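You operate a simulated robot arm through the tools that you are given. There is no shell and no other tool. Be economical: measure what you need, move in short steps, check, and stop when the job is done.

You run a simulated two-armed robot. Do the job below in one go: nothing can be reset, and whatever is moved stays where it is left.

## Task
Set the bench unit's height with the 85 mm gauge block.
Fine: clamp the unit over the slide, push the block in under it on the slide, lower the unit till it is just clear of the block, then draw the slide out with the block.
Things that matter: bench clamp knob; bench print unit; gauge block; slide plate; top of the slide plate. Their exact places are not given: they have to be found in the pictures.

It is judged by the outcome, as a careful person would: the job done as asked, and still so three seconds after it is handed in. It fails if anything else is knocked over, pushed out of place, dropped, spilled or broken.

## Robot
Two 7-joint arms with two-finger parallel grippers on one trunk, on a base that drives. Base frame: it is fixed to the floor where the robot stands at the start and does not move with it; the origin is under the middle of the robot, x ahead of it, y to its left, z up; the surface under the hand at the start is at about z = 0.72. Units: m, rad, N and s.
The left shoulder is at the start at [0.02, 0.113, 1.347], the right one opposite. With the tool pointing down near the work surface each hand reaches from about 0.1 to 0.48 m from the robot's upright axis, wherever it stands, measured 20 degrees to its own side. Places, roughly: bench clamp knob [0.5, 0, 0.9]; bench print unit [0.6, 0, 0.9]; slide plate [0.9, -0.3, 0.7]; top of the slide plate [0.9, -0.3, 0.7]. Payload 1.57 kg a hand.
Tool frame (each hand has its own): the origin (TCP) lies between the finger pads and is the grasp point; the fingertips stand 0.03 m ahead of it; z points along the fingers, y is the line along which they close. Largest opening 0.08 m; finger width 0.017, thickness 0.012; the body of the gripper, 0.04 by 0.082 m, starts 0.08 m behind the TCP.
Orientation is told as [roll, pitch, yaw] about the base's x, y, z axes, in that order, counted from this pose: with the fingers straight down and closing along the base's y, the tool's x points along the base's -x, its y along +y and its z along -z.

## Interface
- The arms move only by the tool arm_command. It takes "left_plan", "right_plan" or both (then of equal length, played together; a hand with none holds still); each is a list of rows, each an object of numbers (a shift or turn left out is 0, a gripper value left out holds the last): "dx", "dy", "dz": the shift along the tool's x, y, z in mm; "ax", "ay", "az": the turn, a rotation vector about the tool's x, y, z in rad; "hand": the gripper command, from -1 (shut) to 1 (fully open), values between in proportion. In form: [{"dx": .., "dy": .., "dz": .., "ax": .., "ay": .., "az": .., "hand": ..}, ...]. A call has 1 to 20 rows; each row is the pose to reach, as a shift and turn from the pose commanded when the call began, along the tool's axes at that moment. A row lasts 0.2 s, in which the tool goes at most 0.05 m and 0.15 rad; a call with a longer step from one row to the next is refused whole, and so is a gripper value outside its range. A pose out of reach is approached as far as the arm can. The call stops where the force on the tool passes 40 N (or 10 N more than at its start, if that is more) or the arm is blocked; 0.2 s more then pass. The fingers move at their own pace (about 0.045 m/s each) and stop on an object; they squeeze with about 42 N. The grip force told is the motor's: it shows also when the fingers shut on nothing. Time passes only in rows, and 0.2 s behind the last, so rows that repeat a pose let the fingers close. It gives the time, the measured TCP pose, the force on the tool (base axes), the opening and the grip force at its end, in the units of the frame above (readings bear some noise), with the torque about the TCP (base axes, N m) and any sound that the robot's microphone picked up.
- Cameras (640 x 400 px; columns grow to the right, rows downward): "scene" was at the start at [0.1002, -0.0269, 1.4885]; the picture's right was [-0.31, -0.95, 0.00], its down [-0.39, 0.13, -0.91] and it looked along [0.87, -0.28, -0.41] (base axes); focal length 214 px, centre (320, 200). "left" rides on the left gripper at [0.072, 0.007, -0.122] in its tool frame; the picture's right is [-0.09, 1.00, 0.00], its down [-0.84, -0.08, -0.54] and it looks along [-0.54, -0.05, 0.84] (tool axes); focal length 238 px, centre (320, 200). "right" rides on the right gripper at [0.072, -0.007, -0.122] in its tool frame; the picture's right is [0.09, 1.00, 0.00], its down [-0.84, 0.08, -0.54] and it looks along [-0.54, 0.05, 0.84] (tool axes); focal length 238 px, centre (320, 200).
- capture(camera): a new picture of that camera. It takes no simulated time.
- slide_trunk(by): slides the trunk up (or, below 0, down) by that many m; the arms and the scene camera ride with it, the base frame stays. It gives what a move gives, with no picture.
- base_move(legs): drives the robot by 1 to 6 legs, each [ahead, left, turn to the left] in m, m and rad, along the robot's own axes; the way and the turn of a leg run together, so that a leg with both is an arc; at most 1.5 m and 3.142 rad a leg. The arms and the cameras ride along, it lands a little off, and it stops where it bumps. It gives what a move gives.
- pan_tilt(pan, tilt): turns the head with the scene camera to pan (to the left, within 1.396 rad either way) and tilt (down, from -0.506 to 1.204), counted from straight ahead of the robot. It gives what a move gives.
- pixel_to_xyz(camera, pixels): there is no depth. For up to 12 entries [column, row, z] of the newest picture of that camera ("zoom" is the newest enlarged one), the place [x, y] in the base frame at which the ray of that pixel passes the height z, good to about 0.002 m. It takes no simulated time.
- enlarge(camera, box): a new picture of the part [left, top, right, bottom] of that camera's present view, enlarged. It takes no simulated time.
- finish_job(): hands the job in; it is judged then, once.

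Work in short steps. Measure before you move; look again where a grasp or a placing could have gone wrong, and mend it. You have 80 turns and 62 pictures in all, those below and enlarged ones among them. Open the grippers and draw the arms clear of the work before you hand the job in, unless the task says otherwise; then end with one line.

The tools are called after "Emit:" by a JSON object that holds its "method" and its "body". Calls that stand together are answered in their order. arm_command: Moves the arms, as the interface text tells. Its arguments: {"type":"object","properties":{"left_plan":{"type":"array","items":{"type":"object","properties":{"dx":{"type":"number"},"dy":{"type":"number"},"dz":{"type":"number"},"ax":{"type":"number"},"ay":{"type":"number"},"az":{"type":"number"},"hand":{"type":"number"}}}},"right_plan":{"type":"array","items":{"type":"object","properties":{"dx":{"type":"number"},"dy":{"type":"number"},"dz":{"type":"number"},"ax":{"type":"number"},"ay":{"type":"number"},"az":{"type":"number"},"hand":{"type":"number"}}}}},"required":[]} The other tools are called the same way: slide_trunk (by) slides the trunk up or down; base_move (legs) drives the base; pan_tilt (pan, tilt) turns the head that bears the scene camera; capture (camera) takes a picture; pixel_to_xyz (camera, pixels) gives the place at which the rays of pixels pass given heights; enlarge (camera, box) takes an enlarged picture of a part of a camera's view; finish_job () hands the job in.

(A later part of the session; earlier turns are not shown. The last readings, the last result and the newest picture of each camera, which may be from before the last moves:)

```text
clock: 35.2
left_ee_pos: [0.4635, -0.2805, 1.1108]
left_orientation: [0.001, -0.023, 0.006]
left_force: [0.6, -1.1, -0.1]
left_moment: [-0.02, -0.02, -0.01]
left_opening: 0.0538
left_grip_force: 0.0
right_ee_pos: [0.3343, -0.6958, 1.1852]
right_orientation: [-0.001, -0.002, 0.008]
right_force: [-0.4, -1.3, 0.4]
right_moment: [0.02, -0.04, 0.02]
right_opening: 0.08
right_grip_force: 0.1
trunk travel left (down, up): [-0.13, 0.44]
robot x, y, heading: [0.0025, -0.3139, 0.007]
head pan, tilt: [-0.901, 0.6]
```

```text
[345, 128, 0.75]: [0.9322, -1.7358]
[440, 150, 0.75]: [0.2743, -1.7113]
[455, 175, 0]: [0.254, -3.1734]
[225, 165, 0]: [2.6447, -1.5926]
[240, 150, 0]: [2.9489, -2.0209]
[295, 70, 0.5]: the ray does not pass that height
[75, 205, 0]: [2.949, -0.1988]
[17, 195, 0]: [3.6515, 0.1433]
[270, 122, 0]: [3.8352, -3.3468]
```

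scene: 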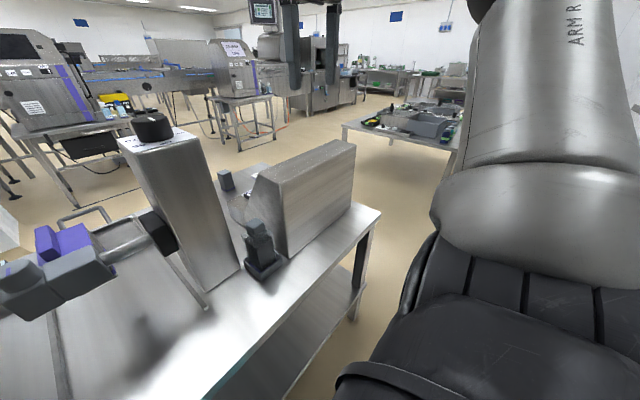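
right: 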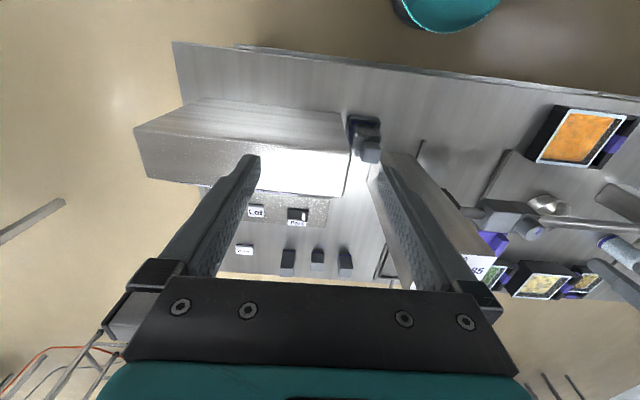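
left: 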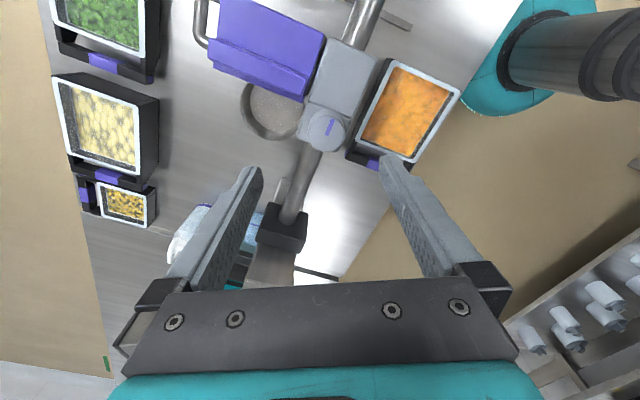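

Lane between the bench end (y −1.006) and the next table (y −1.72) is 0.7 m wide. I raise the trunk, then drive right and round the end.

Emit:
{"method": "slide_trunk", "body": {"by": 0.2}}

Emit:
{"method": "base_move", "body": {"legs": [[0, -1.045, 0], [1.45, 0, 0]]}}

```text
clock: 37.4
left_ee_pos: [0.4648, -0.2815, 1.3108]
left_orientation: [0.001, -0.022, 0.005]
left_force: [1.8, -0.7, 0.3]
left_moment: [-0.01, 0.02, 0.02]
left_opening: 0.0542
left_grip_force: 0.1
right_ee_pos: [0.3341, -0.6963, 1.3841]
right_orientation: [-0.001, -0.002, 0.008]
right_force: [-0.2, 0.4, 0.1]
right_moment: [-0.01, 0.02, 0.04]
right_opening: 0.0799
right_grip_force: 0.1
trunk travel left (down, up): [-0.33, 0.24]
robot x, y, heading: [0.0005, -0.3124, 0.007]
head pan, tilt: [-0.901, 0.6]
```

```text
clock: 49.6
left_ee_pos: [1.9238, -1.2588, 1.3112]
left_orientation: [0.003, -0.023, 0.05]
left_force: [0.5, 0.4, -0.6]
left_moment: [0.02, -0.01, 0.0]
left_opening: 0.0539
left_grip_force: 0.0
right_ee_pos: [1.8115, -1.6799, 1.3848]
right_orientation: [-0.002, -0.002, 0.054]
right_force: [0.0, 0.7, -0.6]
right_moment: [-0.01, 0.02, -0.03]
right_opening: 0.0797
right_grip_force: 0.2
trunk travel left (down, up): [-0.33, 0.24]
robot x, y, heading: [1.4617, -1.313, 0.055]
head pan, tilt: [-0.901, 0.6]
```

Clear. Now I turn round and strafe along the far side to about y −0.5.

Emit:
{"method": "base_move", "body": {"legs": [[0, 0, 3.087], [0, -0.8, 0]]}}

Emit:
{"method": "pan_tilt", "body": {"pan": 0, "tilt": 0.8}}

Emit:
{"method": "capture", "body": {"camera": "scene"}}

```text
clock: 61.0
left_ee_pos: [1.034, -0.5134, 1.3111]
left_orientation: [0.001, -0.022, 3.091]
left_force: [0.5, 0.8, 0.7]
left_moment: [-0.02, 0.02, -0.04]
left_opening: 0.0539
left_grip_force: 0.1
right_ee_pos: [1.1902, -0.1089, 1.3845]
right_orientation: [-0.002, -0.001, 3.094]
right_force: [0.2, 0.4, 0.5]
right_moment: [0.0, -0.02, 0.03]
right_opening: 0.0798
right_grip_force: 0.0
trunk travel left (down, up): [-0.33, 0.24]
robot x, y, heading: [1.4967, -0.5088, 3.095]
head pan, tilt: [-0.901, 0.6]
```

```text
clock: 62.2
left_ee_pos: [1.0354, -0.5153, 1.3106]
left_orientation: [0.002, -0.023, 3.09]
left_force: [-0.3, -0.2, 0.4]
left_moment: [-0.01, 0.0, 0.0]
left_opening: 0.0541
left_grip_force: 0.1
right_ee_pos: [1.1907, -0.1087, 1.3842]
right_orientation: [-0.002, -0.002, 3.093]
right_force: [0.3, -1.1, 1.1]
right_moment: [0.01, 0.0, -0.02]
right_opening: 0.0804
right_grip_force: 0.0
trunk travel left (down, up): [-0.33, 0.24]
robot x, y, heading: [1.498, -0.5068, 3.099]
head pan, tilt: [0.0, 0.799]
```

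```text
29 pictures are left
```

scene: 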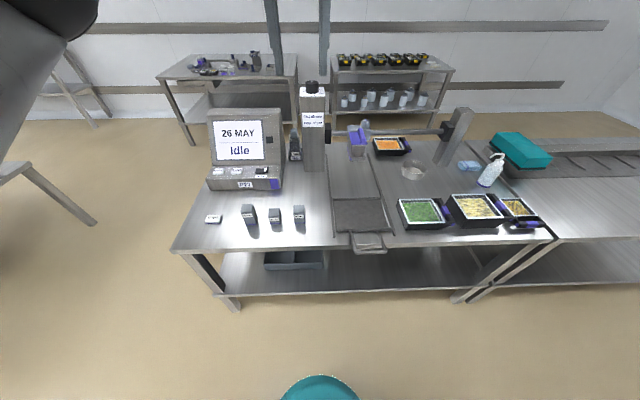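

Blocks are at (248,214), (275,216), (298,214), facing us with labels. I enlarge them and the post with its sign.

Emit:
{"method": "enlarge", "body": {"camera": "scene", "box": [225, 190, 325, 240]}}

Emit:
{"method": "enlarge", "body": {"camera": "scene", "box": [280, 70, 400, 170]}}

```text
6.40 times, centred on (275, 215) of scene
```

zoom: 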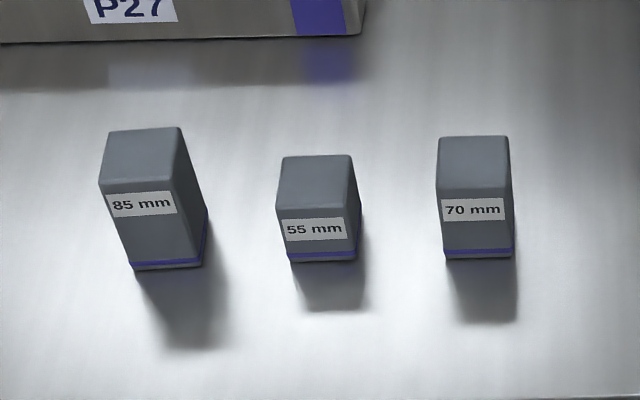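

```text
4.00 times, centred on (340, 120) of scene
```

zoom: 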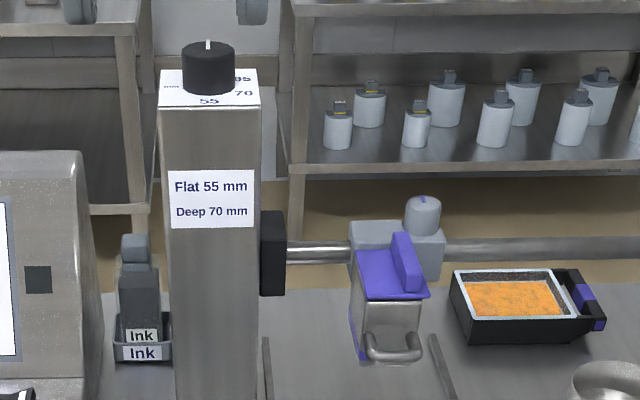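

The 85 mm block is the leftmost one. I locate it, the plate and the handle.

Emit:
{"method": "pixel_to_xyz", "body": {"camera": "scene", "pixels": [[251.6, 225.6, 0.72], [247.7, 208, 0.805], [246.1, 225.6, 0.72], [257, 224.8, 0.72], [333, 200, 0.725], [383, 198, 0.725], [336, 232, 0.725], [394, 231, 0.725], [369, 249, 0.725], [355, 249, 0.725], [384, 249, 0.725], [320, 247, 0.72]]}}

```text
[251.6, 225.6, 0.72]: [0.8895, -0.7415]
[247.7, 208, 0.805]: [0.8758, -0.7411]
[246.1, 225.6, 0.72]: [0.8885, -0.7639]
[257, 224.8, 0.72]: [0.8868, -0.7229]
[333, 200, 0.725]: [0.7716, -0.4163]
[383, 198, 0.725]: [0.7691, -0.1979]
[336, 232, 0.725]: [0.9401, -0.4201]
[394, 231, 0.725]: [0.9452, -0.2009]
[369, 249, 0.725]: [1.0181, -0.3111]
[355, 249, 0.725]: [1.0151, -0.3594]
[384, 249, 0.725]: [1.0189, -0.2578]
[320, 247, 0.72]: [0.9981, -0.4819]
```

Block centre ≈(0.869, −0.742), 40 mm square; plate centre ≈(0.857, −0.309); handle out to about x 1.03. I drive closer and bring the left hand above the block.

Emit:
{"method": "base_move", "body": {"legs": [[0.18, 0.08, 0.043]]}}

```text
clock: 63.8
left_ee_pos: [0.8511, -0.6092, 1.3115]
left_orientation: [0.0, -0.022, 3.133]
left_force: [-0.3, -0.4, -0.9]
left_moment: [0.03, -0.04, -0.03]
left_opening: 0.054
left_grip_force: 0.1
right_ee_pos: [0.9881, -0.1981, 1.3849]
right_orientation: [-0.002, -0.002, 3.138]
right_force: [-1.3, 0.9, 0.3]
right_moment: [0.01, -0.03, -0.03]
right_opening: 0.08
right_grip_force: 0.0
trunk travel left (down, up): [-0.33, 0.24]
robot x, y, heading: [1.3167, -0.5816, 3.14]
head pan, tilt: [0.0, 0.799]
```

Heading is π, so tool x = +base x and tool y = −base y. I lower the trunk, then move over the block.

Emit:
{"method": "slide_trunk", "body": {"by": -0.15}}

Emit:
{"method": "arm_command", "body": {"left_plan": [{"dx": 10, "dy": 35, "dz": 20, "ay": 0.022, "hand": 1}, {"dx": 20, "dy": 70, "dz": 50, "ay": 0.022}, {"dx": 22, "dy": 105, "dz": 80, "ay": 0.022}, {"dx": 22, "dy": 133, "dz": 115, "ay": 0.022}, {"dx": 22, "dy": 133, "dz": 155, "ay": 0.022}, {"dx": 22, "dy": 133, "dz": 180, "ay": 0.022}, {"dx": 22, "dy": 133, "dz": 180, "ay": 0.022}]}}

Emit:
{"method": "capture", "body": {"camera": "left"}}

```text
clock: 65.6
left_ee_pos: [0.8522, -0.6089, 1.1609]
left_orientation: [0.002, -0.022, 3.131]
left_force: [-0.8, -0.2, 0.7]
left_moment: [-0.01, 0.01, -0.03]
left_opening: 0.0541
left_grip_force: 0.1
right_ee_pos: [0.9893, -0.1962, 1.2341]
right_orientation: [-0.002, -0.001, 3.139]
right_force: [0.4, 0.0, 0.4]
right_moment: [-0.03, 0.0, -0.01]
right_opening: 0.0799
right_grip_force: 0.0
trunk travel left (down, up): [-0.18, 0.39]
robot x, y, heading: [1.3159, -0.5832, 3.141]
head pan, tilt: [0.0, 0.799]
```

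```text
clock: 67.2
left_ee_pos: [0.87, -0.7399, 0.9802]
left_orientation: [0.001, -0.002, 3.131]
left_force: [-0.1, -0.5, 0.6]
left_moment: [-0.01, -0.04, 0.01]
left_opening: 0.0801
left_grip_force: 0.1
right_ee_pos: [0.9895, -0.1961, 1.2352]
right_orientation: [-0.001, -0.001, 3.138]
right_force: [-0.6, -1.2, -0.3]
right_moment: [0.0, -0.02, 0.01]
right_opening: 0.0802
right_grip_force: 0.0
trunk travel left (down, up): [-0.18, 0.39]
robot x, y, heading: [1.3135, -0.5869, 3.143]
head pan, tilt: [0.0, 0.799]
```

```text
26 pictures are left
```

left: 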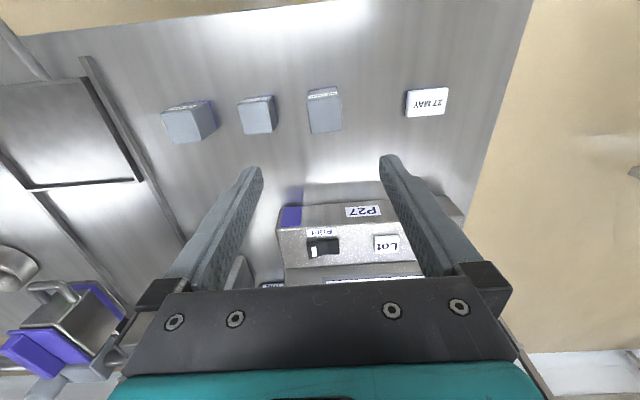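

Emit:
{"method": "pixel_to_xyz", "body": {"camera": "left", "pixels": [[325, 116, 0.805], [310, 133, 0.805], [341, 130, 0.805], [308, 98, 0.805], [338, 96, 0.805], [322, 88, 0.72]]}}

Emit:
{"method": "enlarge", "body": {"camera": "left", "box": [280, 70, 380, 150]}}

```text
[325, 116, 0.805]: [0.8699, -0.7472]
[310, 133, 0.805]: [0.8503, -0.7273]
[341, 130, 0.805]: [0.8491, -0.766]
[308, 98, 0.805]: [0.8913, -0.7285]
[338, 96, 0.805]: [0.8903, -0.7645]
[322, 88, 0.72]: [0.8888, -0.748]
```

```text
5.00 times, centred on (330, 110) of left
```

zoom: 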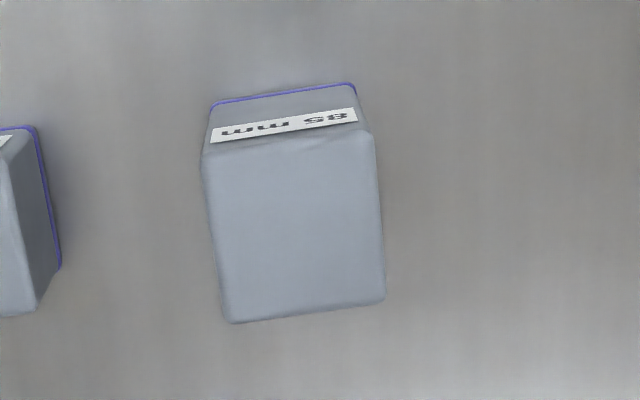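

Block centre is (0.870, −0.747). I descend around it and grip.

Emit:
{"method": "arm_command", "body": {"left_plan": [{"dy": 7, "dz": 40}, {"dy": 7, "dz": 80}, {"dy": 7, "dz": 120}, {"dy": 7, "dz": 160}, {"dy": 7, "dz": 190}, {"dy": 7, "dz": 202, "hand": 1}, {"dy": 7, "dz": 202, "hand": -1}, {"dy": 7, "dz": 202}, {"dy": 7, "dz": 202}, {"dy": 7, "dz": 202}, {"dy": 7, "dz": 202}]}}

```text
clock: 69.6
left_ee_pos: [0.8683, -0.7509, 0.7803]
left_orientation: [0.002, -0.001, 3.133]
left_force: [-0.2, 0.1, 0.4]
left_moment: [0.02, 0.03, 0.02]
left_opening: 0.0418
left_grip_force: 39.2
right_ee_pos: [0.9898, -0.1965, 1.2347]
right_orientation: [-0.002, 0.0, 3.137]
right_force: [-0.4, -0.9, -0.1]
right_moment: [-0.04, 0.01, -0.02]
right_opening: 0.0799
right_grip_force: 0.1
trunk travel left (down, up): [-0.18, 0.39]
robot x, y, heading: [1.3153, -0.5821, 3.138]
head pan, tilt: [0.0, 0.799]
```

Gripped (0.042 opening). I lift the block and move the base 0.35 m to its right.

Emit:
{"method": "arm_command", "body": {"left_plan": [{"dz": -30}, {"dz": -70}, {"dz": -110}, {"dz": -140}, {"dz": -140}]}}

Emit:
{"method": "base_move", "body": {"legs": [[0, -0.35, 0]]}}

Emit:
{"method": "capture", "body": {"camera": "left"}}

Emit:
{"method": "capture", "body": {"camera": "scene"}}

```text
clock: 70.8
left_ee_pos: [0.8697, -0.7518, 0.9183]
left_orientation: [0.002, -0.001, 3.134]
left_force: [-0.2, -1.0, -3.0]
left_moment: [-0.02, 0.03, 0.0]
left_opening: 0.0416
left_grip_force: 42.1
right_ee_pos: [0.9901, -0.1965, 1.2355]
right_orientation: [-0.003, -0.001, 3.138]
right_force: [0.2, -0.5, 0.2]
right_moment: [0.01, -0.02, 0.0]
right_opening: 0.0798
right_grip_force: 0.1
trunk travel left (down, up): [-0.18, 0.39]
robot x, y, heading: [1.3173, -0.5827, 3.138]
head pan, tilt: [0.0, 0.799]
```

```text
clock: 73.0
left_ee_pos: [0.8703, -0.4046, 0.9191]
left_orientation: [0.003, -0.001, 3.128]
left_force: [-0.2, -0.7, -2.5]
left_moment: [-0.02, 0.01, 0.01]
left_opening: 0.0416
left_grip_force: 42.3
right_ee_pos: [0.9922, 0.1512, 1.2341]
right_orientation: [-0.003, -0.003, 3.135]
right_force: [0.0, 0.3, -0.3]
right_moment: [0.02, 0.02, -0.01]
right_opening: 0.0802
right_grip_force: 0.0
trunk travel left (down, up): [-0.18, 0.39]
robot x, y, heading: [1.3146, -0.2354, 3.135]
head pan, tilt: [0.0, 0.799]
```

```text
24 pictures are left
```

left: 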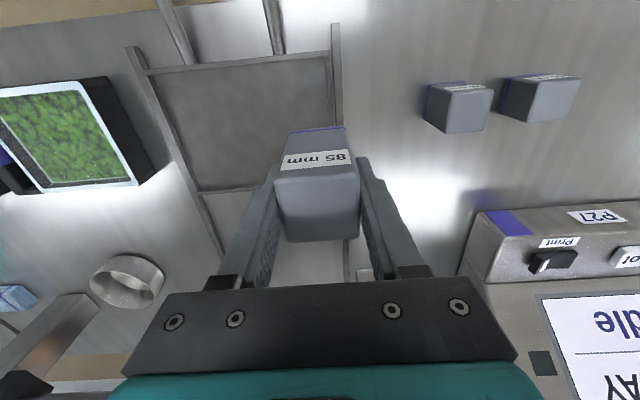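

```text
23 pictures are left
```

scene: 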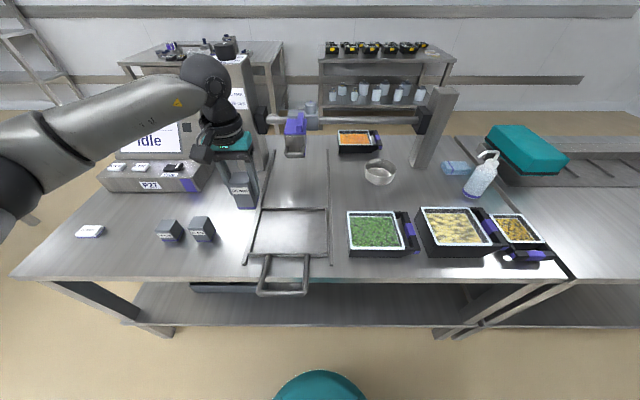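

I enlarge the plate and measure its corners.

Emit:
{"method": "enlarge", "body": {"camera": "scene", "box": [220, 120, 380, 300]}}

Emit:
{"method": "pixel_to_xyz", "body": {"camera": "scene", "pixels": [[260, 209, 0.725], [326, 209, 0.725], [251, 256, 0.725], [328, 256, 0.725], [260, 291, 0.725], [305, 291, 0.725], [245, 264, 0.725], [332, 264, 0.725]]}}

```text
2.22 times, centred on (300, 210) of scene
```

zoom: 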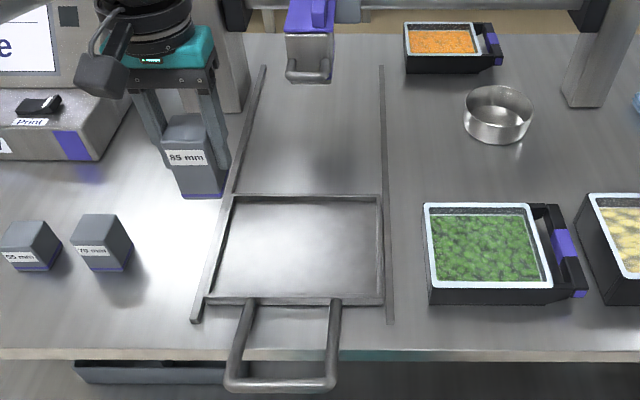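

```text
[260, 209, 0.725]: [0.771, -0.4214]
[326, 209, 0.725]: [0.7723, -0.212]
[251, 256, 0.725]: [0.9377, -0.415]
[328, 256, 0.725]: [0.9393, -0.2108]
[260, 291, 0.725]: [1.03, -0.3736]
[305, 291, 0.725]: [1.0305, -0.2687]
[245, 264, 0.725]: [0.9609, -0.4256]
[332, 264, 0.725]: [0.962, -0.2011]
```

Plate centre is (0.855, −0.313). I carry the block over it and lower to just above.

Emit:
{"method": "arm_command", "body": {"left_plan": [{"dx": -5, "dy": -30}, {"dx": -10, "dy": -60}, {"dx": -15, "dy": -93}, {"dx": -15, "dy": -93, "dz": 40}, {"dx": -15, "dy": -93, "dz": 80}, {"dx": -15, "dy": -93, "dz": 110}, {"dx": -15, "dy": -93, "dz": 122}, {"dx": -15, "dy": -93, "dz": 126}, {"dx": -15, "dy": -93, "dz": 126}]}}

Emit:
{"method": "enlarge", "body": {"camera": "scene", "box": [220, 140, 380, 300]}}

```text
clock: 75.0
left_ee_pos: [0.8572, -0.3121, 0.7927]
left_orientation: [0.001, -0.001, 3.127]
left_force: [-0.7, -1.0, -0.1]
left_moment: [0.0, 0.03, 0.0]
left_opening: 0.0416
left_grip_force: 41.9
right_ee_pos: [0.9926, 0.1495, 1.2356]
right_orientation: [-0.001, -0.002, 3.134]
right_force: [-0.3, -0.1, -0.8]
right_moment: [0.0, 0.01, 0.01]
right_opening: 0.0801
right_grip_force: 0.0
trunk travel left (down, up): [-0.18, 0.39]
robot x, y, heading: [1.316, -0.2369, 3.136]
head pan, tilt: [0.0, 0.799]
```

```text
2.50 times, centred on (300, 220) of scene
```

zoom: 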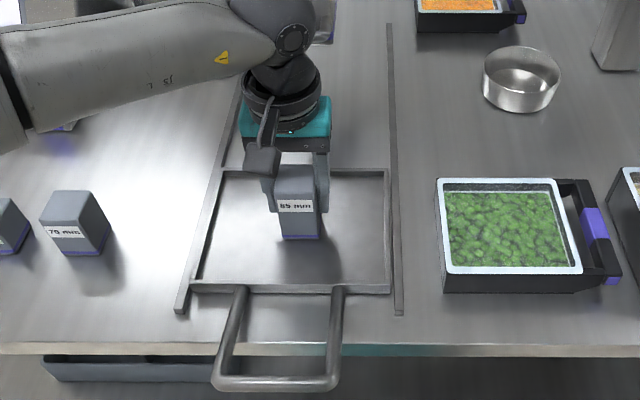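

The weight reading fell from −2.5 to −0.1 N, so contact may have begun at TCP 0.793. I lower in 1 mm steps, then read.

Emit:
{"method": "arm_command", "body": {"left_plan": [{"dz": 1}, {"dz": 2}, {"dz": 2}]}}

```text
clock: 75.8
left_ee_pos: [0.8575, -0.3105, 0.7919]
left_orientation: [-0.002, -0.005, 3.131]
left_force: [-0.3, -3.3, 17.7]
left_moment: [-0.14, -0.37, -0.02]
left_opening: 0.0414
left_grip_force: 41.8
right_ee_pos: [0.993, 0.15, 1.236]
right_orientation: [-0.002, -0.004, 3.134]
right_force: [-0.5, -0.1, 0.5]
right_moment: [0.02, -0.02, -0.01]
right_opening: 0.0802
right_grip_force: 0.0
trunk travel left (down, up): [-0.18, 0.39]
robot x, y, heading: [1.3148, -0.2365, 3.138]
head pan, tilt: [0.0, 0.799]
```

Contact confirmed (plate top ≈ 12 mm above the bench). I ease off, open, rise, and back off to see the handle.

Emit:
{"method": "arm_command", "body": {"left_plan": [{"dz": -1.5, "hand": 0.3}, {"dz": -1.5, "hand": 0.5}, {"dz": -1.5, "hand": 0.5}, {"dz": -30}, {"dz": -70}, {"dz": -110}, {"dz": -140}, {"dx": 40, "dz": -150}, {"dx": 80, "dz": -150}, {"dx": 80, "dz": -150}]}}

Emit:
{"method": "capture", "body": {"camera": "left"}}

Emit:
{"method": "capture", "body": {"camera": "scene"}}

```text
clock: 78.0
left_ee_pos: [0.9399, -0.3148, 0.9382]
left_orientation: [0.002, -0.003, 3.131]
left_force: [-0.1, -0.1, -0.9]
left_moment: [-0.02, -0.03, 0.0]
left_opening: 0.0602
left_grip_force: 0.0
right_ee_pos: [0.9915, 0.15, 1.2343]
right_orientation: [0.001, -0.001, 3.133]
right_force: [-0.5, 0.2, 0.1]
right_moment: [0.04, 0.02, 0.0]
right_opening: 0.0801
right_grip_force: 0.1
trunk travel left (down, up): [-0.18, 0.39]
robot x, y, heading: [1.3149, -0.2389, 3.135]
head pan, tilt: [0.0, 0.799]
```

```text
20 pictures are left
```

left: 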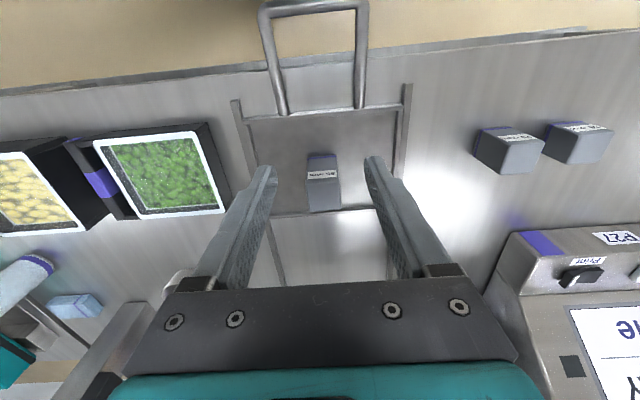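

```text
19 pictures are left
```

scene: 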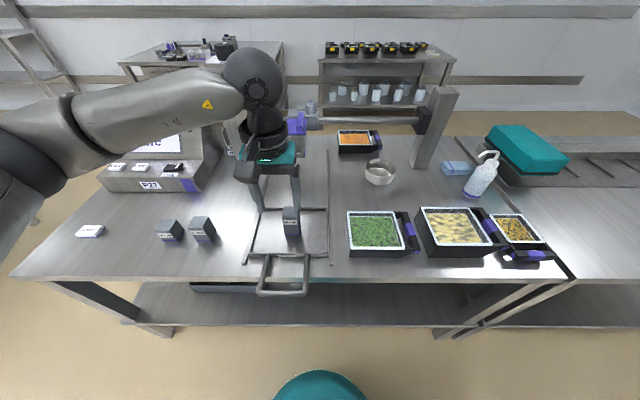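

The block stands on the plate. I triangulate the handle bar: left px (314,6), scene px (283,291).

Emit:
{"method": "pixel_to_xyz", "body": {"camera": "left", "pixels": [[314, 6, 0.72], [314, 6, 0.74], [314, 6, 0.76], [322, 182, 0.815], [281, 110, 0.735], [360, 103, 0.735]]}}

Emit:
{"method": "pixel_to_xyz", "body": {"camera": "scene", "pixels": [[283, 291, 0.72], [283, 291, 0.74], [283, 291, 0.76], [300, 128, 0.82], [300, 128, 0.88], [290, 207, 0.815]]}}

Emit:
{"method": "enlarge", "body": {"camera": "scene", "box": [230, 230, 330, 310]}}

```text
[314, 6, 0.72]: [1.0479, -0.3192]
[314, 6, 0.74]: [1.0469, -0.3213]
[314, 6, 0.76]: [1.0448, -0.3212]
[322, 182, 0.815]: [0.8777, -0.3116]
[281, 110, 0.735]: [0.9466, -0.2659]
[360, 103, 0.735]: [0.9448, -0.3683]
```

```text
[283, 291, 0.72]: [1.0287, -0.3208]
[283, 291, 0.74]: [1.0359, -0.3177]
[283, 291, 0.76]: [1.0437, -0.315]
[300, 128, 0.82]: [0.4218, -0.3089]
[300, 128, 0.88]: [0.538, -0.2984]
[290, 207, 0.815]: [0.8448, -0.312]
```

```text
5.00 times, centred on (280, 270) of scene
```

zoom: 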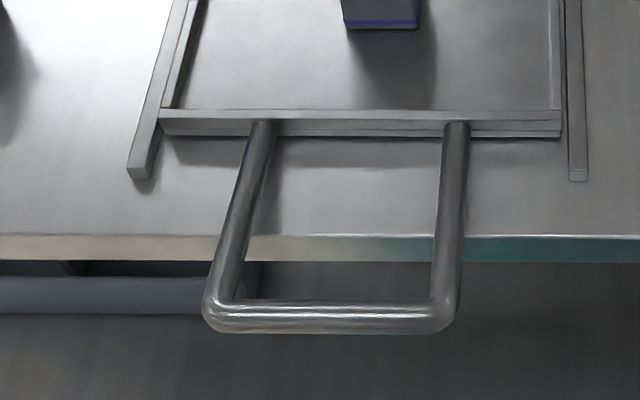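

The handle bar sits at about (1.046, −0.319, 0.755), 12 mm thick. Plan: back the base 0.13 m so the hand is behind the bar, lower, then push the bar in toward −x.

Emit:
{"method": "base_move", "body": {"legs": [[-0.135, 0, 0]]}}

```text
clock: 79.4
left_ee_pos: [1.0767, -0.3141, 0.9391]
left_orientation: [0.001, -0.002, 3.122]
left_force: [0.1, 0.7, -0.4]
left_moment: [0.0, 0.01, -0.01]
left_opening: 0.0596
left_grip_force: 0.1
right_ee_pos: [1.1332, 0.15, 1.2354]
right_orientation: [-0.002, -0.004, 3.127]
right_force: [0.8, 0.0, 0.5]
right_moment: [0.02, 0.04, 0.02]
right_opening: 0.08
right_grip_force: 0.1
trunk travel left (down, up): [-0.18, 0.39]
robot x, y, heading: [1.4562, -0.2387, 3.125]
head pan, tilt: [0.0, 0.799]
```

Hand is at x 1.077, behind the bar. I lower to z 0.765 and push 45 mm slowly to feel the friction.

Emit:
{"method": "arm_command", "body": {"left_plan": [{"dz": 45}, {"dz": 90}, {"dz": 130}, {"dz": 160}, {"dz": 174}, {"dx": -10, "dz": 174}, {"dx": -18, "dz": 174}, {"dx": -26, "dz": 174}, {"dx": -34, "dz": 174}, {"dx": -42, "dz": 174}, {"dx": -50, "dz": 174}]}}

Emit:
{"method": "enlarge", "body": {"camera": "scene", "box": [200, 120, 400, 300]}}

```text
clock: 81.8
left_ee_pos: [1.0264, -0.3123, 0.7649]
left_orientation: [0.0, -0.002, 3.122]
left_force: [0.8, 0.3, -0.4]
left_moment: [0.06, -0.02, 0.03]
left_opening: 0.06
left_grip_force: 0.1
right_ee_pos: [1.1316, 0.1505, 1.2349]
right_orientation: [-0.002, -0.001, 3.127]
right_force: [-0.3, -0.5, 0.6]
right_moment: [0.0, -0.02, -0.01]
right_opening: 0.0802
right_grip_force: 0.0
trunk travel left (down, up): [-0.18, 0.39]
robot x, y, heading: [1.4539, -0.2377, 3.124]
head pan, tilt: [0.0, 0.799]
```

```text
2.22 times, centred on (300, 210) of scene
```

zoom: 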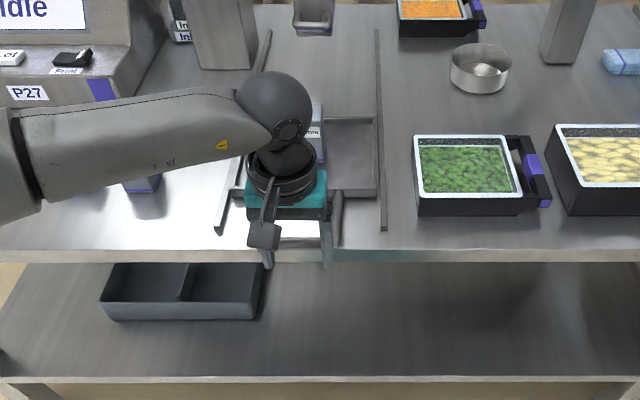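

Emit:
{"method": "pixel_to_xyz", "body": {"camera": "zoom", "pixels": [[355, 195, 0.738], [355, 118, 0.738], [310, 30, 0.8], [310, 30, 0.82]]}}

```text
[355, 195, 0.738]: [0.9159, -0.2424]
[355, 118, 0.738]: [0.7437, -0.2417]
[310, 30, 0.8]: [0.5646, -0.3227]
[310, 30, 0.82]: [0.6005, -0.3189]
```

The plate slides freely with almost no force. I drive the base ahead 0.16 m, pushing the handle with the hand.

Emit:
{"method": "base_move", "body": {"legs": [[0.08, 0, 0], [0.08, 0, 0]]}}

Emit:
{"method": "capture", "body": {"camera": "scene"}}

```text
clock: 83.5
left_ee_pos: [0.8662, -0.3132, 0.764]
left_orientation: [0.003, 0.002, 3.123]
left_force: [0.6, -0.6, 0.4]
left_moment: [0.02, -0.03, 0.01]
left_opening: 0.0599
left_grip_force: 0.2
right_ee_pos: [0.9713, 0.1517, 1.2354]
right_orientation: [-0.002, -0.003, 3.13]
right_force: [-0.3, 0.2, 0.4]
right_moment: [0.02, -0.02, -0.01]
right_opening: 0.08
right_grip_force: 0.1
trunk travel left (down, up): [-0.18, 0.39]
robot x, y, heading: [1.2899, -0.2364, 3.129]
head pan, tilt: [0.0, 0.799]
```

```text
16 pictures are left
```

scene: 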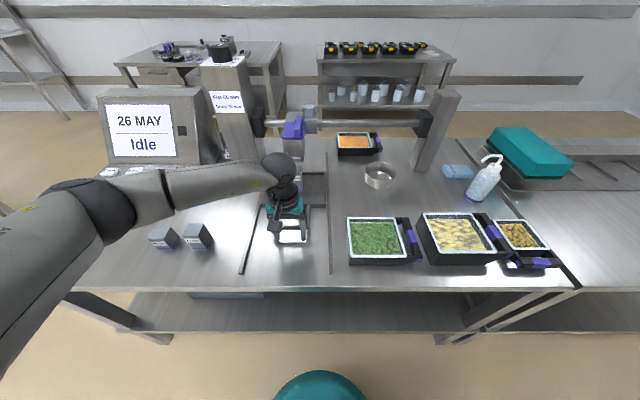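

Plate centre is now near x 0.67. I enlarge the unit to see what its underside looks like before the last push.

Emit:
{"method": "enlarge", "body": {"camera": "scene", "box": [240, 90, 360, 200]}}

Emit:
{"method": "pixel_to_xyz", "body": {"camera": "zoom", "pixels": [[300, 200, 0.8], [300, 200, 0.82], [300, 200, 0.84], [300, 150, 0.88], [255, 160, 0.9], [340, 160, 0.9]]}}

```text
3.64 times, centred on (300, 145) of scene
```

zoom: 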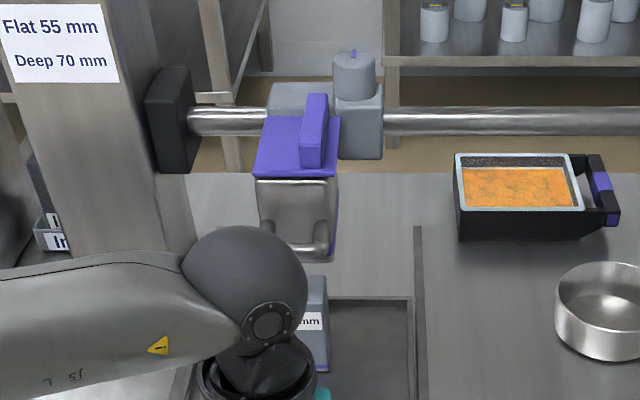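

```text
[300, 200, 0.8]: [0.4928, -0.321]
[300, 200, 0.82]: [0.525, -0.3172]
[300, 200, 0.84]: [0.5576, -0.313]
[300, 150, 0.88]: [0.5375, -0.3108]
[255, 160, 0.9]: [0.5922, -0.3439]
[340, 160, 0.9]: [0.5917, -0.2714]
```

From both sides the print head seems to span x ≈0.555–0.645. I must know its underside height against the block top (0.817) before pushing in, so I bring the right hand's camera low for a side look.

Emit:
{"method": "arm_command", "body": {"right_plan": [{"dx": -40, "dy": 30, "dz": 20}, {"dx": -80, "dy": 60, "dz": 50}, {"dx": -80, "dy": 90, "dz": 80, "ay": -0.14}, {"dx": -80, "dy": 120, "dz": 110, "ay": -0.28}, {"dx": -80, "dy": 150, "dz": 130, "ay": -0.42}, {"dx": -80, "dy": 170, "dz": 150, "ay": -0.56}, {"dx": -80, "dy": 170, "dz": 160, "ay": -0.7}, {"dx": -80, "dy": 170, "dz": 160, "ay": -0.7}]}}

Emit:
{"method": "capture", "body": {"camera": "right"}}

```text
refused: row 1 steps farther than a row can; nothing moved
```

```text
14 pictures are left
```

right: 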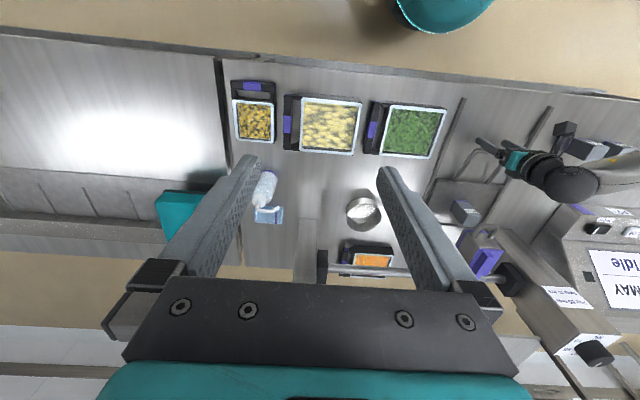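

A step was too long; I retry with shorter steps.

Emit:
{"method": "arm_command", "body": {"right_plan": [{"dx": -25, "dy": 25, "dz": 15}, {"dx": -50, "dy": 50, "dz": 35}, {"dx": -75, "dy": 75, "dz": 55, "ay": -0.1}, {"dx": -80, "dy": 105, "dz": 80, "ay": -0.24}, {"dx": -80, "dy": 130, "dz": 105, "ay": -0.38}, {"dx": -80, "dy": 155, "dz": 130, "ay": -0.52}, {"dx": -80, "dy": 170, "dz": 150, "ay": -0.66}, {"dx": -80, "dy": 170, "dz": 160, "ay": -0.7}, {"dx": -80, "dy": 170, "dz": 160, "ay": -0.7}]}}

```text
clock: 85.5
left_ee_pos: [0.8665, -0.3123, 0.7664]
left_orientation: [0.001, -0.002, 3.124]
left_force: [-0.4, 0.1, 0.5]
left_moment: [0.01, 0.02, 0.02]
left_opening: 0.06
left_grip_force: 0.0
right_ee_pos: [0.8874, -0.0184, 1.0752]
right_orientation: [-0.002, -0.703, 3.129]
right_force: [0.5, 0.3, 0.6]
right_moment: [0.0, -0.02, 0.02]
right_opening: 0.08
right_grip_force: 0.0
trunk travel left (down, up): [-0.18, 0.39]
robot x, y, heading: [1.2939, -0.2342, 3.132]
head pan, tilt: [0.0, 0.799]
```

Emit:
{"method": "enlarge", "body": {"camera": "right", "box": [400, 60, 580, 200]}}

```text
2.86 times, centred on (490, 130) of right
```

zoom: 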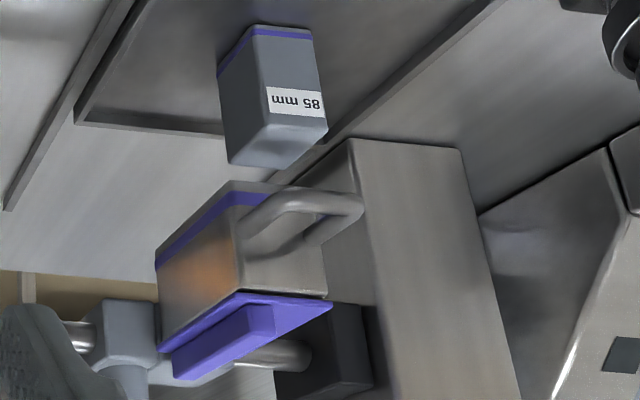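

Emit:
{"method": "pixel_to_xyz", "body": {"camera": "zoom", "pixels": [[235, 182, 0.81], [235, 182, 0.83], [235, 182, 0.85], [157, 264, 0.81], [157, 264, 0.83], [157, 264, 0.85], [228, 163, 0.817], [327, 130, 0.817], [265, 125, 0.817], [290, 168, 0.817], [242, 292, 0.9], [160, 350, 0.9]]}}

```text
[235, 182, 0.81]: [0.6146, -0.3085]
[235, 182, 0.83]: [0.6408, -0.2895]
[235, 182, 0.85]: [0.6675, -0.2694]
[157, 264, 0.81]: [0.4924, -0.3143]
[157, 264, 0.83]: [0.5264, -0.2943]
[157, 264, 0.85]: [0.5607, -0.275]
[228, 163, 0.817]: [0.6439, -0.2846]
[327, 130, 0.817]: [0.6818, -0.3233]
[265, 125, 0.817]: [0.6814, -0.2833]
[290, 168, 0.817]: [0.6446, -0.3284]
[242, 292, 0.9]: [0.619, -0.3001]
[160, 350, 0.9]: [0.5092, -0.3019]
```

Block top centre is (0.663, −0.305); the head's underside is near z 0.85 (x 0.56–0.667, y −0.35…−0.27), 33 mm above the block, so it will pass. I push 52 mm more to bring the block under the head centre.

Emit:
{"method": "arm_command", "body": {"left_plan": [{"dx": -8}, {"dx": -16}, {"dx": -24}, {"dx": -32}, {"dx": -40}, {"dx": -47}, {"dx": -52}, {"dx": -52}]}}

Emit:
{"method": "enlarge", "body": {"camera": "right", "box": [400, 60, 580, 200]}}

```text
clock: 87.3
left_ee_pos: [0.8166, -0.3108, 0.7642]
left_orientation: [0.001, 0.0, 3.123]
left_force: [1.3, -0.6, -0.5]
left_moment: [0.0, 0.0, 0.04]
left_opening: 0.0602
left_grip_force: 0.5
right_ee_pos: [0.8873, -0.0181, 1.074]
right_orientation: [-0.002, -0.703, 3.131]
right_force: [0.8, -1.5, 0.8]
right_moment: [0.02, 0.0, 0.03]
right_opening: 0.08
right_grip_force: 0.1
trunk travel left (down, up): [-0.18, 0.39]
robot x, y, heading: [1.2943, -0.2347, 3.129]
head pan, tilt: [0.0, 0.799]
```

```text
2.86 times, centred on (490, 130) of right
```

zoom: 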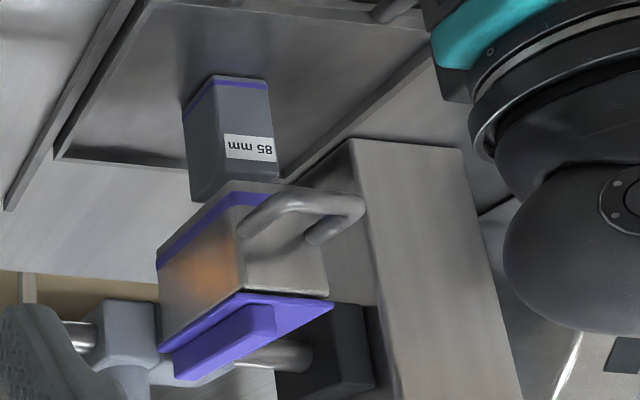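

The block stands under the head. I withdraw the left hand, restore the right, and raise both for the drive back to the front, where the height dial on the post is.

Emit:
{"method": "arm_command", "body": {"left_plan": [{"dx": 15}, {"dx": 25, "dz": 0}, {"dx": 35, "dz": -35}, {"dx": 40, "dz": -80}, {"dx": 45, "dz": -125}, {"dx": 45, "dz": -170}, {"dx": 45, "dz": -215}, {"dx": 45, "dz": -260}, {"dx": 45, "dz": -300}], "right_plan": [{"dz": -30}, {"dz": -60, "ay": 0.1}, {"dz": -90, "ay": 0.24}, {"dz": -110, "ay": 0.38}, {"dz": -110, "ay": 0.52}, {"dz": -110, "ay": 0.66}, {"dz": -110, "ay": 0.7}, {"dz": -110, "ay": 0.7}, {"dz": -110, "ay": 0.7}]}}

Emit:
{"method": "slide_trunk", "body": {"by": 0.15}}

Emit:
{"method": "base_move", "body": {"legs": [[-0.17, 0, 0.012], [0, 1.11, 0]]}}

```text
clock: 89.3
left_ee_pos: [0.8593, -0.311, 1.0648]
left_orientation: [0.002, 0.0, 3.123]
left_force: [-0.4, 0.0, -0.1]
left_moment: [0.0, 0.01, 0.03]
left_opening: 0.0602
left_grip_force: 0.1
right_ee_pos: [0.9602, -0.0184, 1.1575]
right_orientation: [-0.004, 0.0, 3.129]
right_force: [-0.2, -0.3, -0.6]
right_moment: [0.0, -0.02, 0.0]
right_opening: 0.08
right_grip_force: 0.1
trunk travel left (down, up): [-0.18, 0.39]
robot x, y, heading: [1.2914, -0.2381, 3.129]
head pan, tilt: [0.0, 0.799]
```

```text
clock: 91.0
left_ee_pos: [0.8594, -0.3122, 1.2144]
left_orientation: [0.002, -0.002, 3.126]
left_force: [-0.1, 0.6, -0.2]
left_moment: [0.03, 0.01, 0.0]
left_opening: 0.0603
left_grip_force: 0.1
right_ee_pos: [0.9591, -0.0185, 1.3083]
right_orientation: [-0.001, -0.002, 3.13]
right_force: [0.4, -0.3, -0.5]
right_moment: [0.04, -0.01, -0.02]
right_opening: 0.08
right_grip_force: 0.0
trunk travel left (down, up): [-0.33, 0.24]
robot x, y, heading: [1.2909, -0.2353, 3.129]
head pan, tilt: [0.0, 0.799]
```

```text
clock: 97.8
left_ee_pos: [1.0123, -1.4291, 1.2136]
left_orientation: [0.001, -0.001, 3.113]
left_force: [-0.6, -0.9, 0.6]
left_moment: [0.01, -0.03, -0.05]
left_opening: 0.0599
left_grip_force: 0.1
right_ee_pos: [1.1163, -1.1376, 1.3082]
right_orientation: [-0.002, -0.003, 3.116]
right_force: [-0.8, 0.6, -0.4]
right_moment: [0.01, 0.03, 0.0]
right_opening: 0.0796
right_grip_force: 0.0
trunk travel left (down, up): [-0.33, 0.24]
robot x, y, heading: [1.4459, -1.356, 3.12]
head pan, tilt: [0.0, 0.799]
```

Position is as planned; I drive through the lane, turn to face the bench front, and strafe to about y −0.42.

Emit:
{"method": "base_move", "body": {"legs": [[1.46, 0, 0], [0, 0, -3.12], [0, 0.9, 0]]}}

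Emit:
{"method": "pan_tilt", "body": {"pan": -0.1, "tilt": 0.7}}

Emit:
{"method": "capture", "body": {"camera": "scene"}}

```text
clock: 116.5
left_ee_pos: [0.3828, -0.3317, 1.2156]
left_orientation: [0.003, -0.002, 0.03]
left_force: [0.5, -0.1, 0.0]
left_moment: [0.0, 0.02, 0.04]
left_opening: 0.0601
left_grip_force: 0.2
right_ee_pos: [0.2954, -0.6276, 1.3092]
right_orientation: [-0.002, -0.002, 0.035]
right_force: [-0.1, 0.2, 0.4]
right_moment: [-0.03, -0.02, 0.0]
right_opening: 0.0799
right_grip_force: 0.0
trunk travel left (down, up): [-0.33, 0.24]
robot x, y, heading: [-0.0508, -0.4244, 0.036]
head pan, tilt: [0.0, 0.799]
```

```text
clock: 117.1
left_ee_pos: [0.3827, -0.3306, 1.2144]
left_orientation: [0.004, -0.002, 0.032]
left_force: [-0.4, -0.2, 0.0]
left_moment: [0.02, 0.01, 0.0]
left_opening: 0.0601
left_grip_force: 0.0
right_ee_pos: [0.2958, -0.6294, 1.3086]
right_orientation: [-0.001, -0.002, 0.036]
right_force: [0.1, 0.7, 0.4]
right_moment: [0.01, -0.02, 0.04]
right_opening: 0.0799
right_grip_force: 0.0
trunk travel left (down, up): [-0.33, 0.24]
robot x, y, heading: [-0.0483, -0.4255, 0.037]
head pan, tilt: [-0.099, 0.7]
```

```text
11 pictures are left
```

scene: 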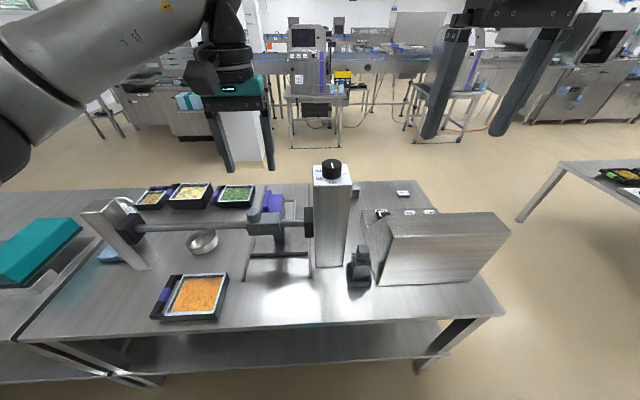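

I close in by 0.055 m, straighten, and enlarge the dial.

Emit:
{"method": "base_move", "body": {"legs": [[0.06, 0, -0.037]]}}

Emit:
{"method": "enlarge", "body": {"camera": "scene", "box": [225, 140, 385, 280]}}

```text
clock: 118.1
left_ee_pos: [0.4465, -0.3468, 1.2146]
left_orientation: [0.0, -0.001, -0.007]
left_force: [-0.5, -0.1, -0.6]
left_moment: [0.01, 0.0, -0.01]
left_opening: 0.0601
left_grip_force: 0.1
right_ee_pos: [0.3484, -0.6407, 1.3091]
right_orientation: [-0.003, -0.001, -0.005]
right_force: [0.0, 0.0, -0.1]
right_moment: [0.01, 0.01, 0.02]
right_opening: 0.0799
right_grip_force: 0.0
trunk travel left (down, up): [-0.33, 0.24]
robot x, y, heading: [0.0127, -0.4253, -0.001]
head pan, tilt: [-0.099, 0.7]
```

```text
2.86 times, centred on (305, 210) of scene
```

zoom: 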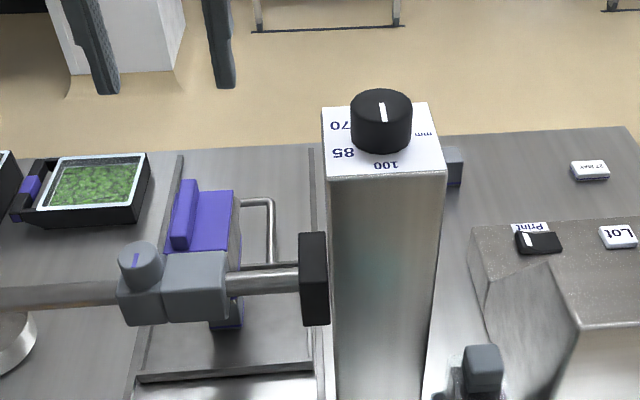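

Emit:
{"method": "pixel_to_xyz", "body": {"camera": "zoom", "pixels": [[381, 107, 1.02], [381, 107, 1.06], [381, 107, 1.1], [381, 140, 1.0], [381, 140, 1.03], [381, 140, 1.06], [385, 178, 1.0], [385, 178, 1.03], [323, 107, 1.03], [430, 102, 1.03], [445, 178, 1.03], [327, 180, 1.03]]}}

Emit:
{"method": "enlarge", "body": {"camera": "left", "box": [60, 60, 380, 260]}}

```text
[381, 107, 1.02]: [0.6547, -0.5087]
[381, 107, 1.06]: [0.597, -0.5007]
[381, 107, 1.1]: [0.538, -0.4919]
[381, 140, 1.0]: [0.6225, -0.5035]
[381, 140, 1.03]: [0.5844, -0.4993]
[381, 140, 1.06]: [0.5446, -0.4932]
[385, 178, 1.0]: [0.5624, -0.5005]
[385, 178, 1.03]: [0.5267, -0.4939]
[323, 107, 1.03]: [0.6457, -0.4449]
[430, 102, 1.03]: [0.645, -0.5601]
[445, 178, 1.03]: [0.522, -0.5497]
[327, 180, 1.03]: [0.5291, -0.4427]
```

```text
2.00 times, centred on (220, 160) of left
```

zoom: 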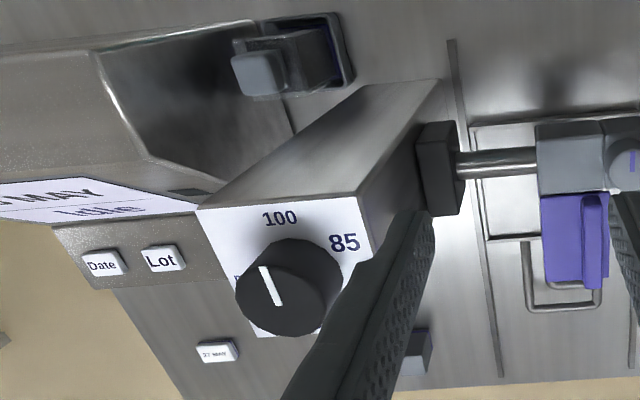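

Emit:
{"method": "pixel_to_xyz", "body": {"camera": "zoom", "pixels": [[281, 298, 1.06], [281, 298, 1.08], [281, 298, 1.1], [262, 268, 1.08], [283, 305, 1.08], [200, 210, 1.05], [357, 196, 1.05], [281, 217, 1.05], [344, 242, 1.05], [238, 298, 1.08], [328, 298, 1.08]]}}

```text
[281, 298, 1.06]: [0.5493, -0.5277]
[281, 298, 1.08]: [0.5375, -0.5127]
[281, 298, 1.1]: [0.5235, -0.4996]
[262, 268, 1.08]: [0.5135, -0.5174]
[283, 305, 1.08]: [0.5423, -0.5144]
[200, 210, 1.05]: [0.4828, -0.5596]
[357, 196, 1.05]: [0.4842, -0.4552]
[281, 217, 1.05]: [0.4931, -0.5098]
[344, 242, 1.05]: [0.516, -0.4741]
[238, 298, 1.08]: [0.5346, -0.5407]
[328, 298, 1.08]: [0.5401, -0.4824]
```

The pointer sits on 100; labels 100→85→70→55 step about 60° each, clockwise from above. Dial centre ≈(0.527, −0.491), top z≈1.10. I move the left hand aside and the right hand above the dial for a check.

Emit:
{"method": "slide_trunk", "body": {"by": -0.05}}

Emit:
{"method": "arm_command", "body": {"left_plan": [{"dy": 20}, {"dy": 45}, {"dy": 70}, {"dy": 95}, {"dy": 110}, {"dy": 110}, {"dy": 110}, {"dy": 110}, {"dy": 110}], "right_plan": [{"dx": -20, "dy": 15}, {"dx": -45, "dy": 35, "dz": 10}, {"dx": -70, "dy": 60, "dz": 20}, {"dx": -95, "dy": 85, "dz": 35}, {"dx": -125, "dy": 110, "dz": 50}, {"dx": -155, "dy": 130, "dz": 65}, {"dx": -179, "dy": 150, "dz": 75}, {"dx": -179, "dy": 150, "dz": 90}, {"dx": -179, "dy": 150, "dz": 90}]}}

Emit:
{"method": "enlarge", "body": {"camera": "right", "box": [240, 90, 400, 210]}}

```text
clock: 119.0
left_ee_pos: [0.4459, -0.3455, 1.1644]
left_orientation: [0.003, -0.002, -0.007]
left_force: [-0.6, -0.4, -0.3]
left_moment: [-0.02, 0.04, 0.01]
left_opening: 0.0601
left_grip_force: 0.0
right_ee_pos: [0.3467, -0.6396, 1.2588]
right_orientation: [0.0, -0.001, -0.003]
right_force: [1.0, -0.1, 0.5]
right_moment: [0.03, 0.01, 0.01]
right_opening: 0.0802
right_grip_force: 0.1
trunk travel left (down, up): [-0.28, 0.29]
robot x, y, heading: [0.0119, -0.4256, -0.003]
head pan, tilt: [-0.099, 0.7]
```

```text
clock: 121.0
left_ee_pos: [0.4471, -0.2367, 1.1669]
left_orientation: [0.003, -0.003, -0.007]
left_force: [0.3, -0.3, -0.4]
left_moment: [0.01, -0.01, -0.01]
left_opening: 0.0595
left_grip_force: 0.2
right_ee_pos: [0.4584, -0.5538, 1.1584]
right_orientation: [0.0, -0.003, -0.004]
right_force: [0.9, 0.4, 0.4]
right_moment: [-0.04, -0.02, 0.01]
right_opening: 0.0799
right_grip_force: 0.0
right hand out of reach, approached as far as the arm can: row 5, 6, 7, 8, 9
trunk travel left (down, up): [-0.28, 0.29]
robot x, y, heading: [0.0092, -0.4243, 0.003]
head pan, tilt: [-0.099, 0.7]
```

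```text
3.33 times, centred on (320, 150) of right
```

zoom: 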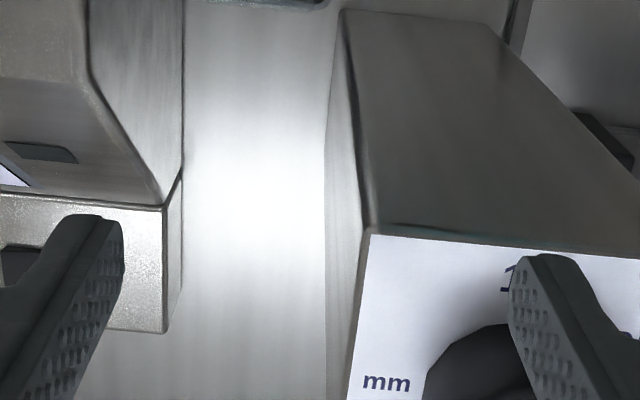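

Out of reach by a few cm. I raise the trunk 0.1 m (wrist nearer shoulder height) and drive 0.06 m closer; the base front has about 0.12 m clearance to the bench edge.

Emit:
{"method": "slide_trunk", "body": {"by": 0.1}}

Emit:
{"method": "base_move", "body": {"legs": [[0.06, 0, 0]]}}

```text
clock: 122.4
left_ee_pos: [0.4469, -0.2361, 1.2651]
left_orientation: [0.001, -0.002, -0.007]
left_force: [0.2, -1.0, -1.0]
left_moment: [0.02, 0.01, -0.02]
left_opening: 0.0601
left_grip_force: 0.1
right_ee_pos: [0.4586, -0.554, 1.2584]
right_orientation: [0.0, -0.004, -0.004]
right_force: [-0.6, -0.6, -0.1]
right_moment: [0.02, -0.02, 0.05]
right_opening: 0.0802
right_grip_force: 0.1
trunk travel left (down, up): [-0.38, 0.19]
robot x, y, heading: [0.0119, -0.4268, -0.002]
head pan, tilt: [-0.099, 0.7]
```

```text
clock: 123.3
left_ee_pos: [0.5084, -0.2355, 1.2663]
left_orientation: [0.003, 0.0, -0.008]
left_force: [-0.3, -0.4, 0.6]
left_moment: [0.01, 0.1, 0.0]
left_opening: 0.06
left_grip_force: 0.1
right_ee_pos: [0.5207, -0.5545, 1.2571]
right_orientation: [0.0, -0.003, -0.001]
right_force: [0.2, -1.0, 0.4]
right_moment: [0.01, 0.05, -0.04]
right_opening: 0.0798
right_grip_force: 0.1
trunk travel left (down, up): [-0.38, 0.19]
robot x, y, heading: [0.073, -0.4265, -0.001]
head pan, tilt: [-0.099, 0.7]
```

Now the right hand has room; I move it over the dial at TCP z 1.16 and look.

Emit:
{"method": "arm_command", "body": {"right_plan": [{"dx": -3, "dy": 20, "dz": 20}, {"dx": -6, "dy": 42, "dz": 50}, {"dx": -6, "dy": 63, "dz": 80}, {"dx": -6, "dy": 63, "dz": 97}, {"dx": -6, "dy": 63, "dz": 97}]}}

Emit:
{"method": "capture", "body": {"camera": "right"}}

```text
clock: 124.5
left_ee_pos: [0.5064, -0.2365, 1.2667]
left_orientation: [0.002, -0.002, -0.008]
left_force: [-0.4, -0.2, -1.4]
left_moment: [0.01, 0.01, 0.02]
left_opening: 0.06
left_grip_force: 0.0
right_ee_pos: [0.4935, -0.5331, 1.1685]
right_orientation: [-0.001, -0.006, -0.002]
right_force: [-0.7, -0.1, 0.1]
right_moment: [0.01, -0.01, 0.0]
right_opening: 0.0802
right_grip_force: 0.0
right hand out of reach, approached as far as the arm can: row 1, 2, 3, 4, 5
trunk travel left (down, up): [-0.38, 0.19]
robot x, y, heading: [0.0688, -0.4237, -0.005]
head pan, tilt: [-0.099, 0.7]
```

```text
7 pictures are left
```

right: 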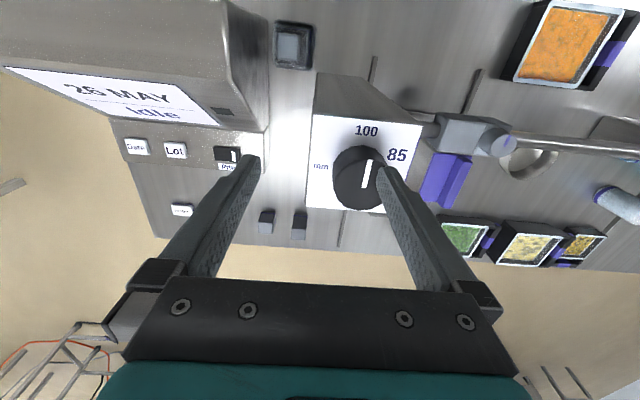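

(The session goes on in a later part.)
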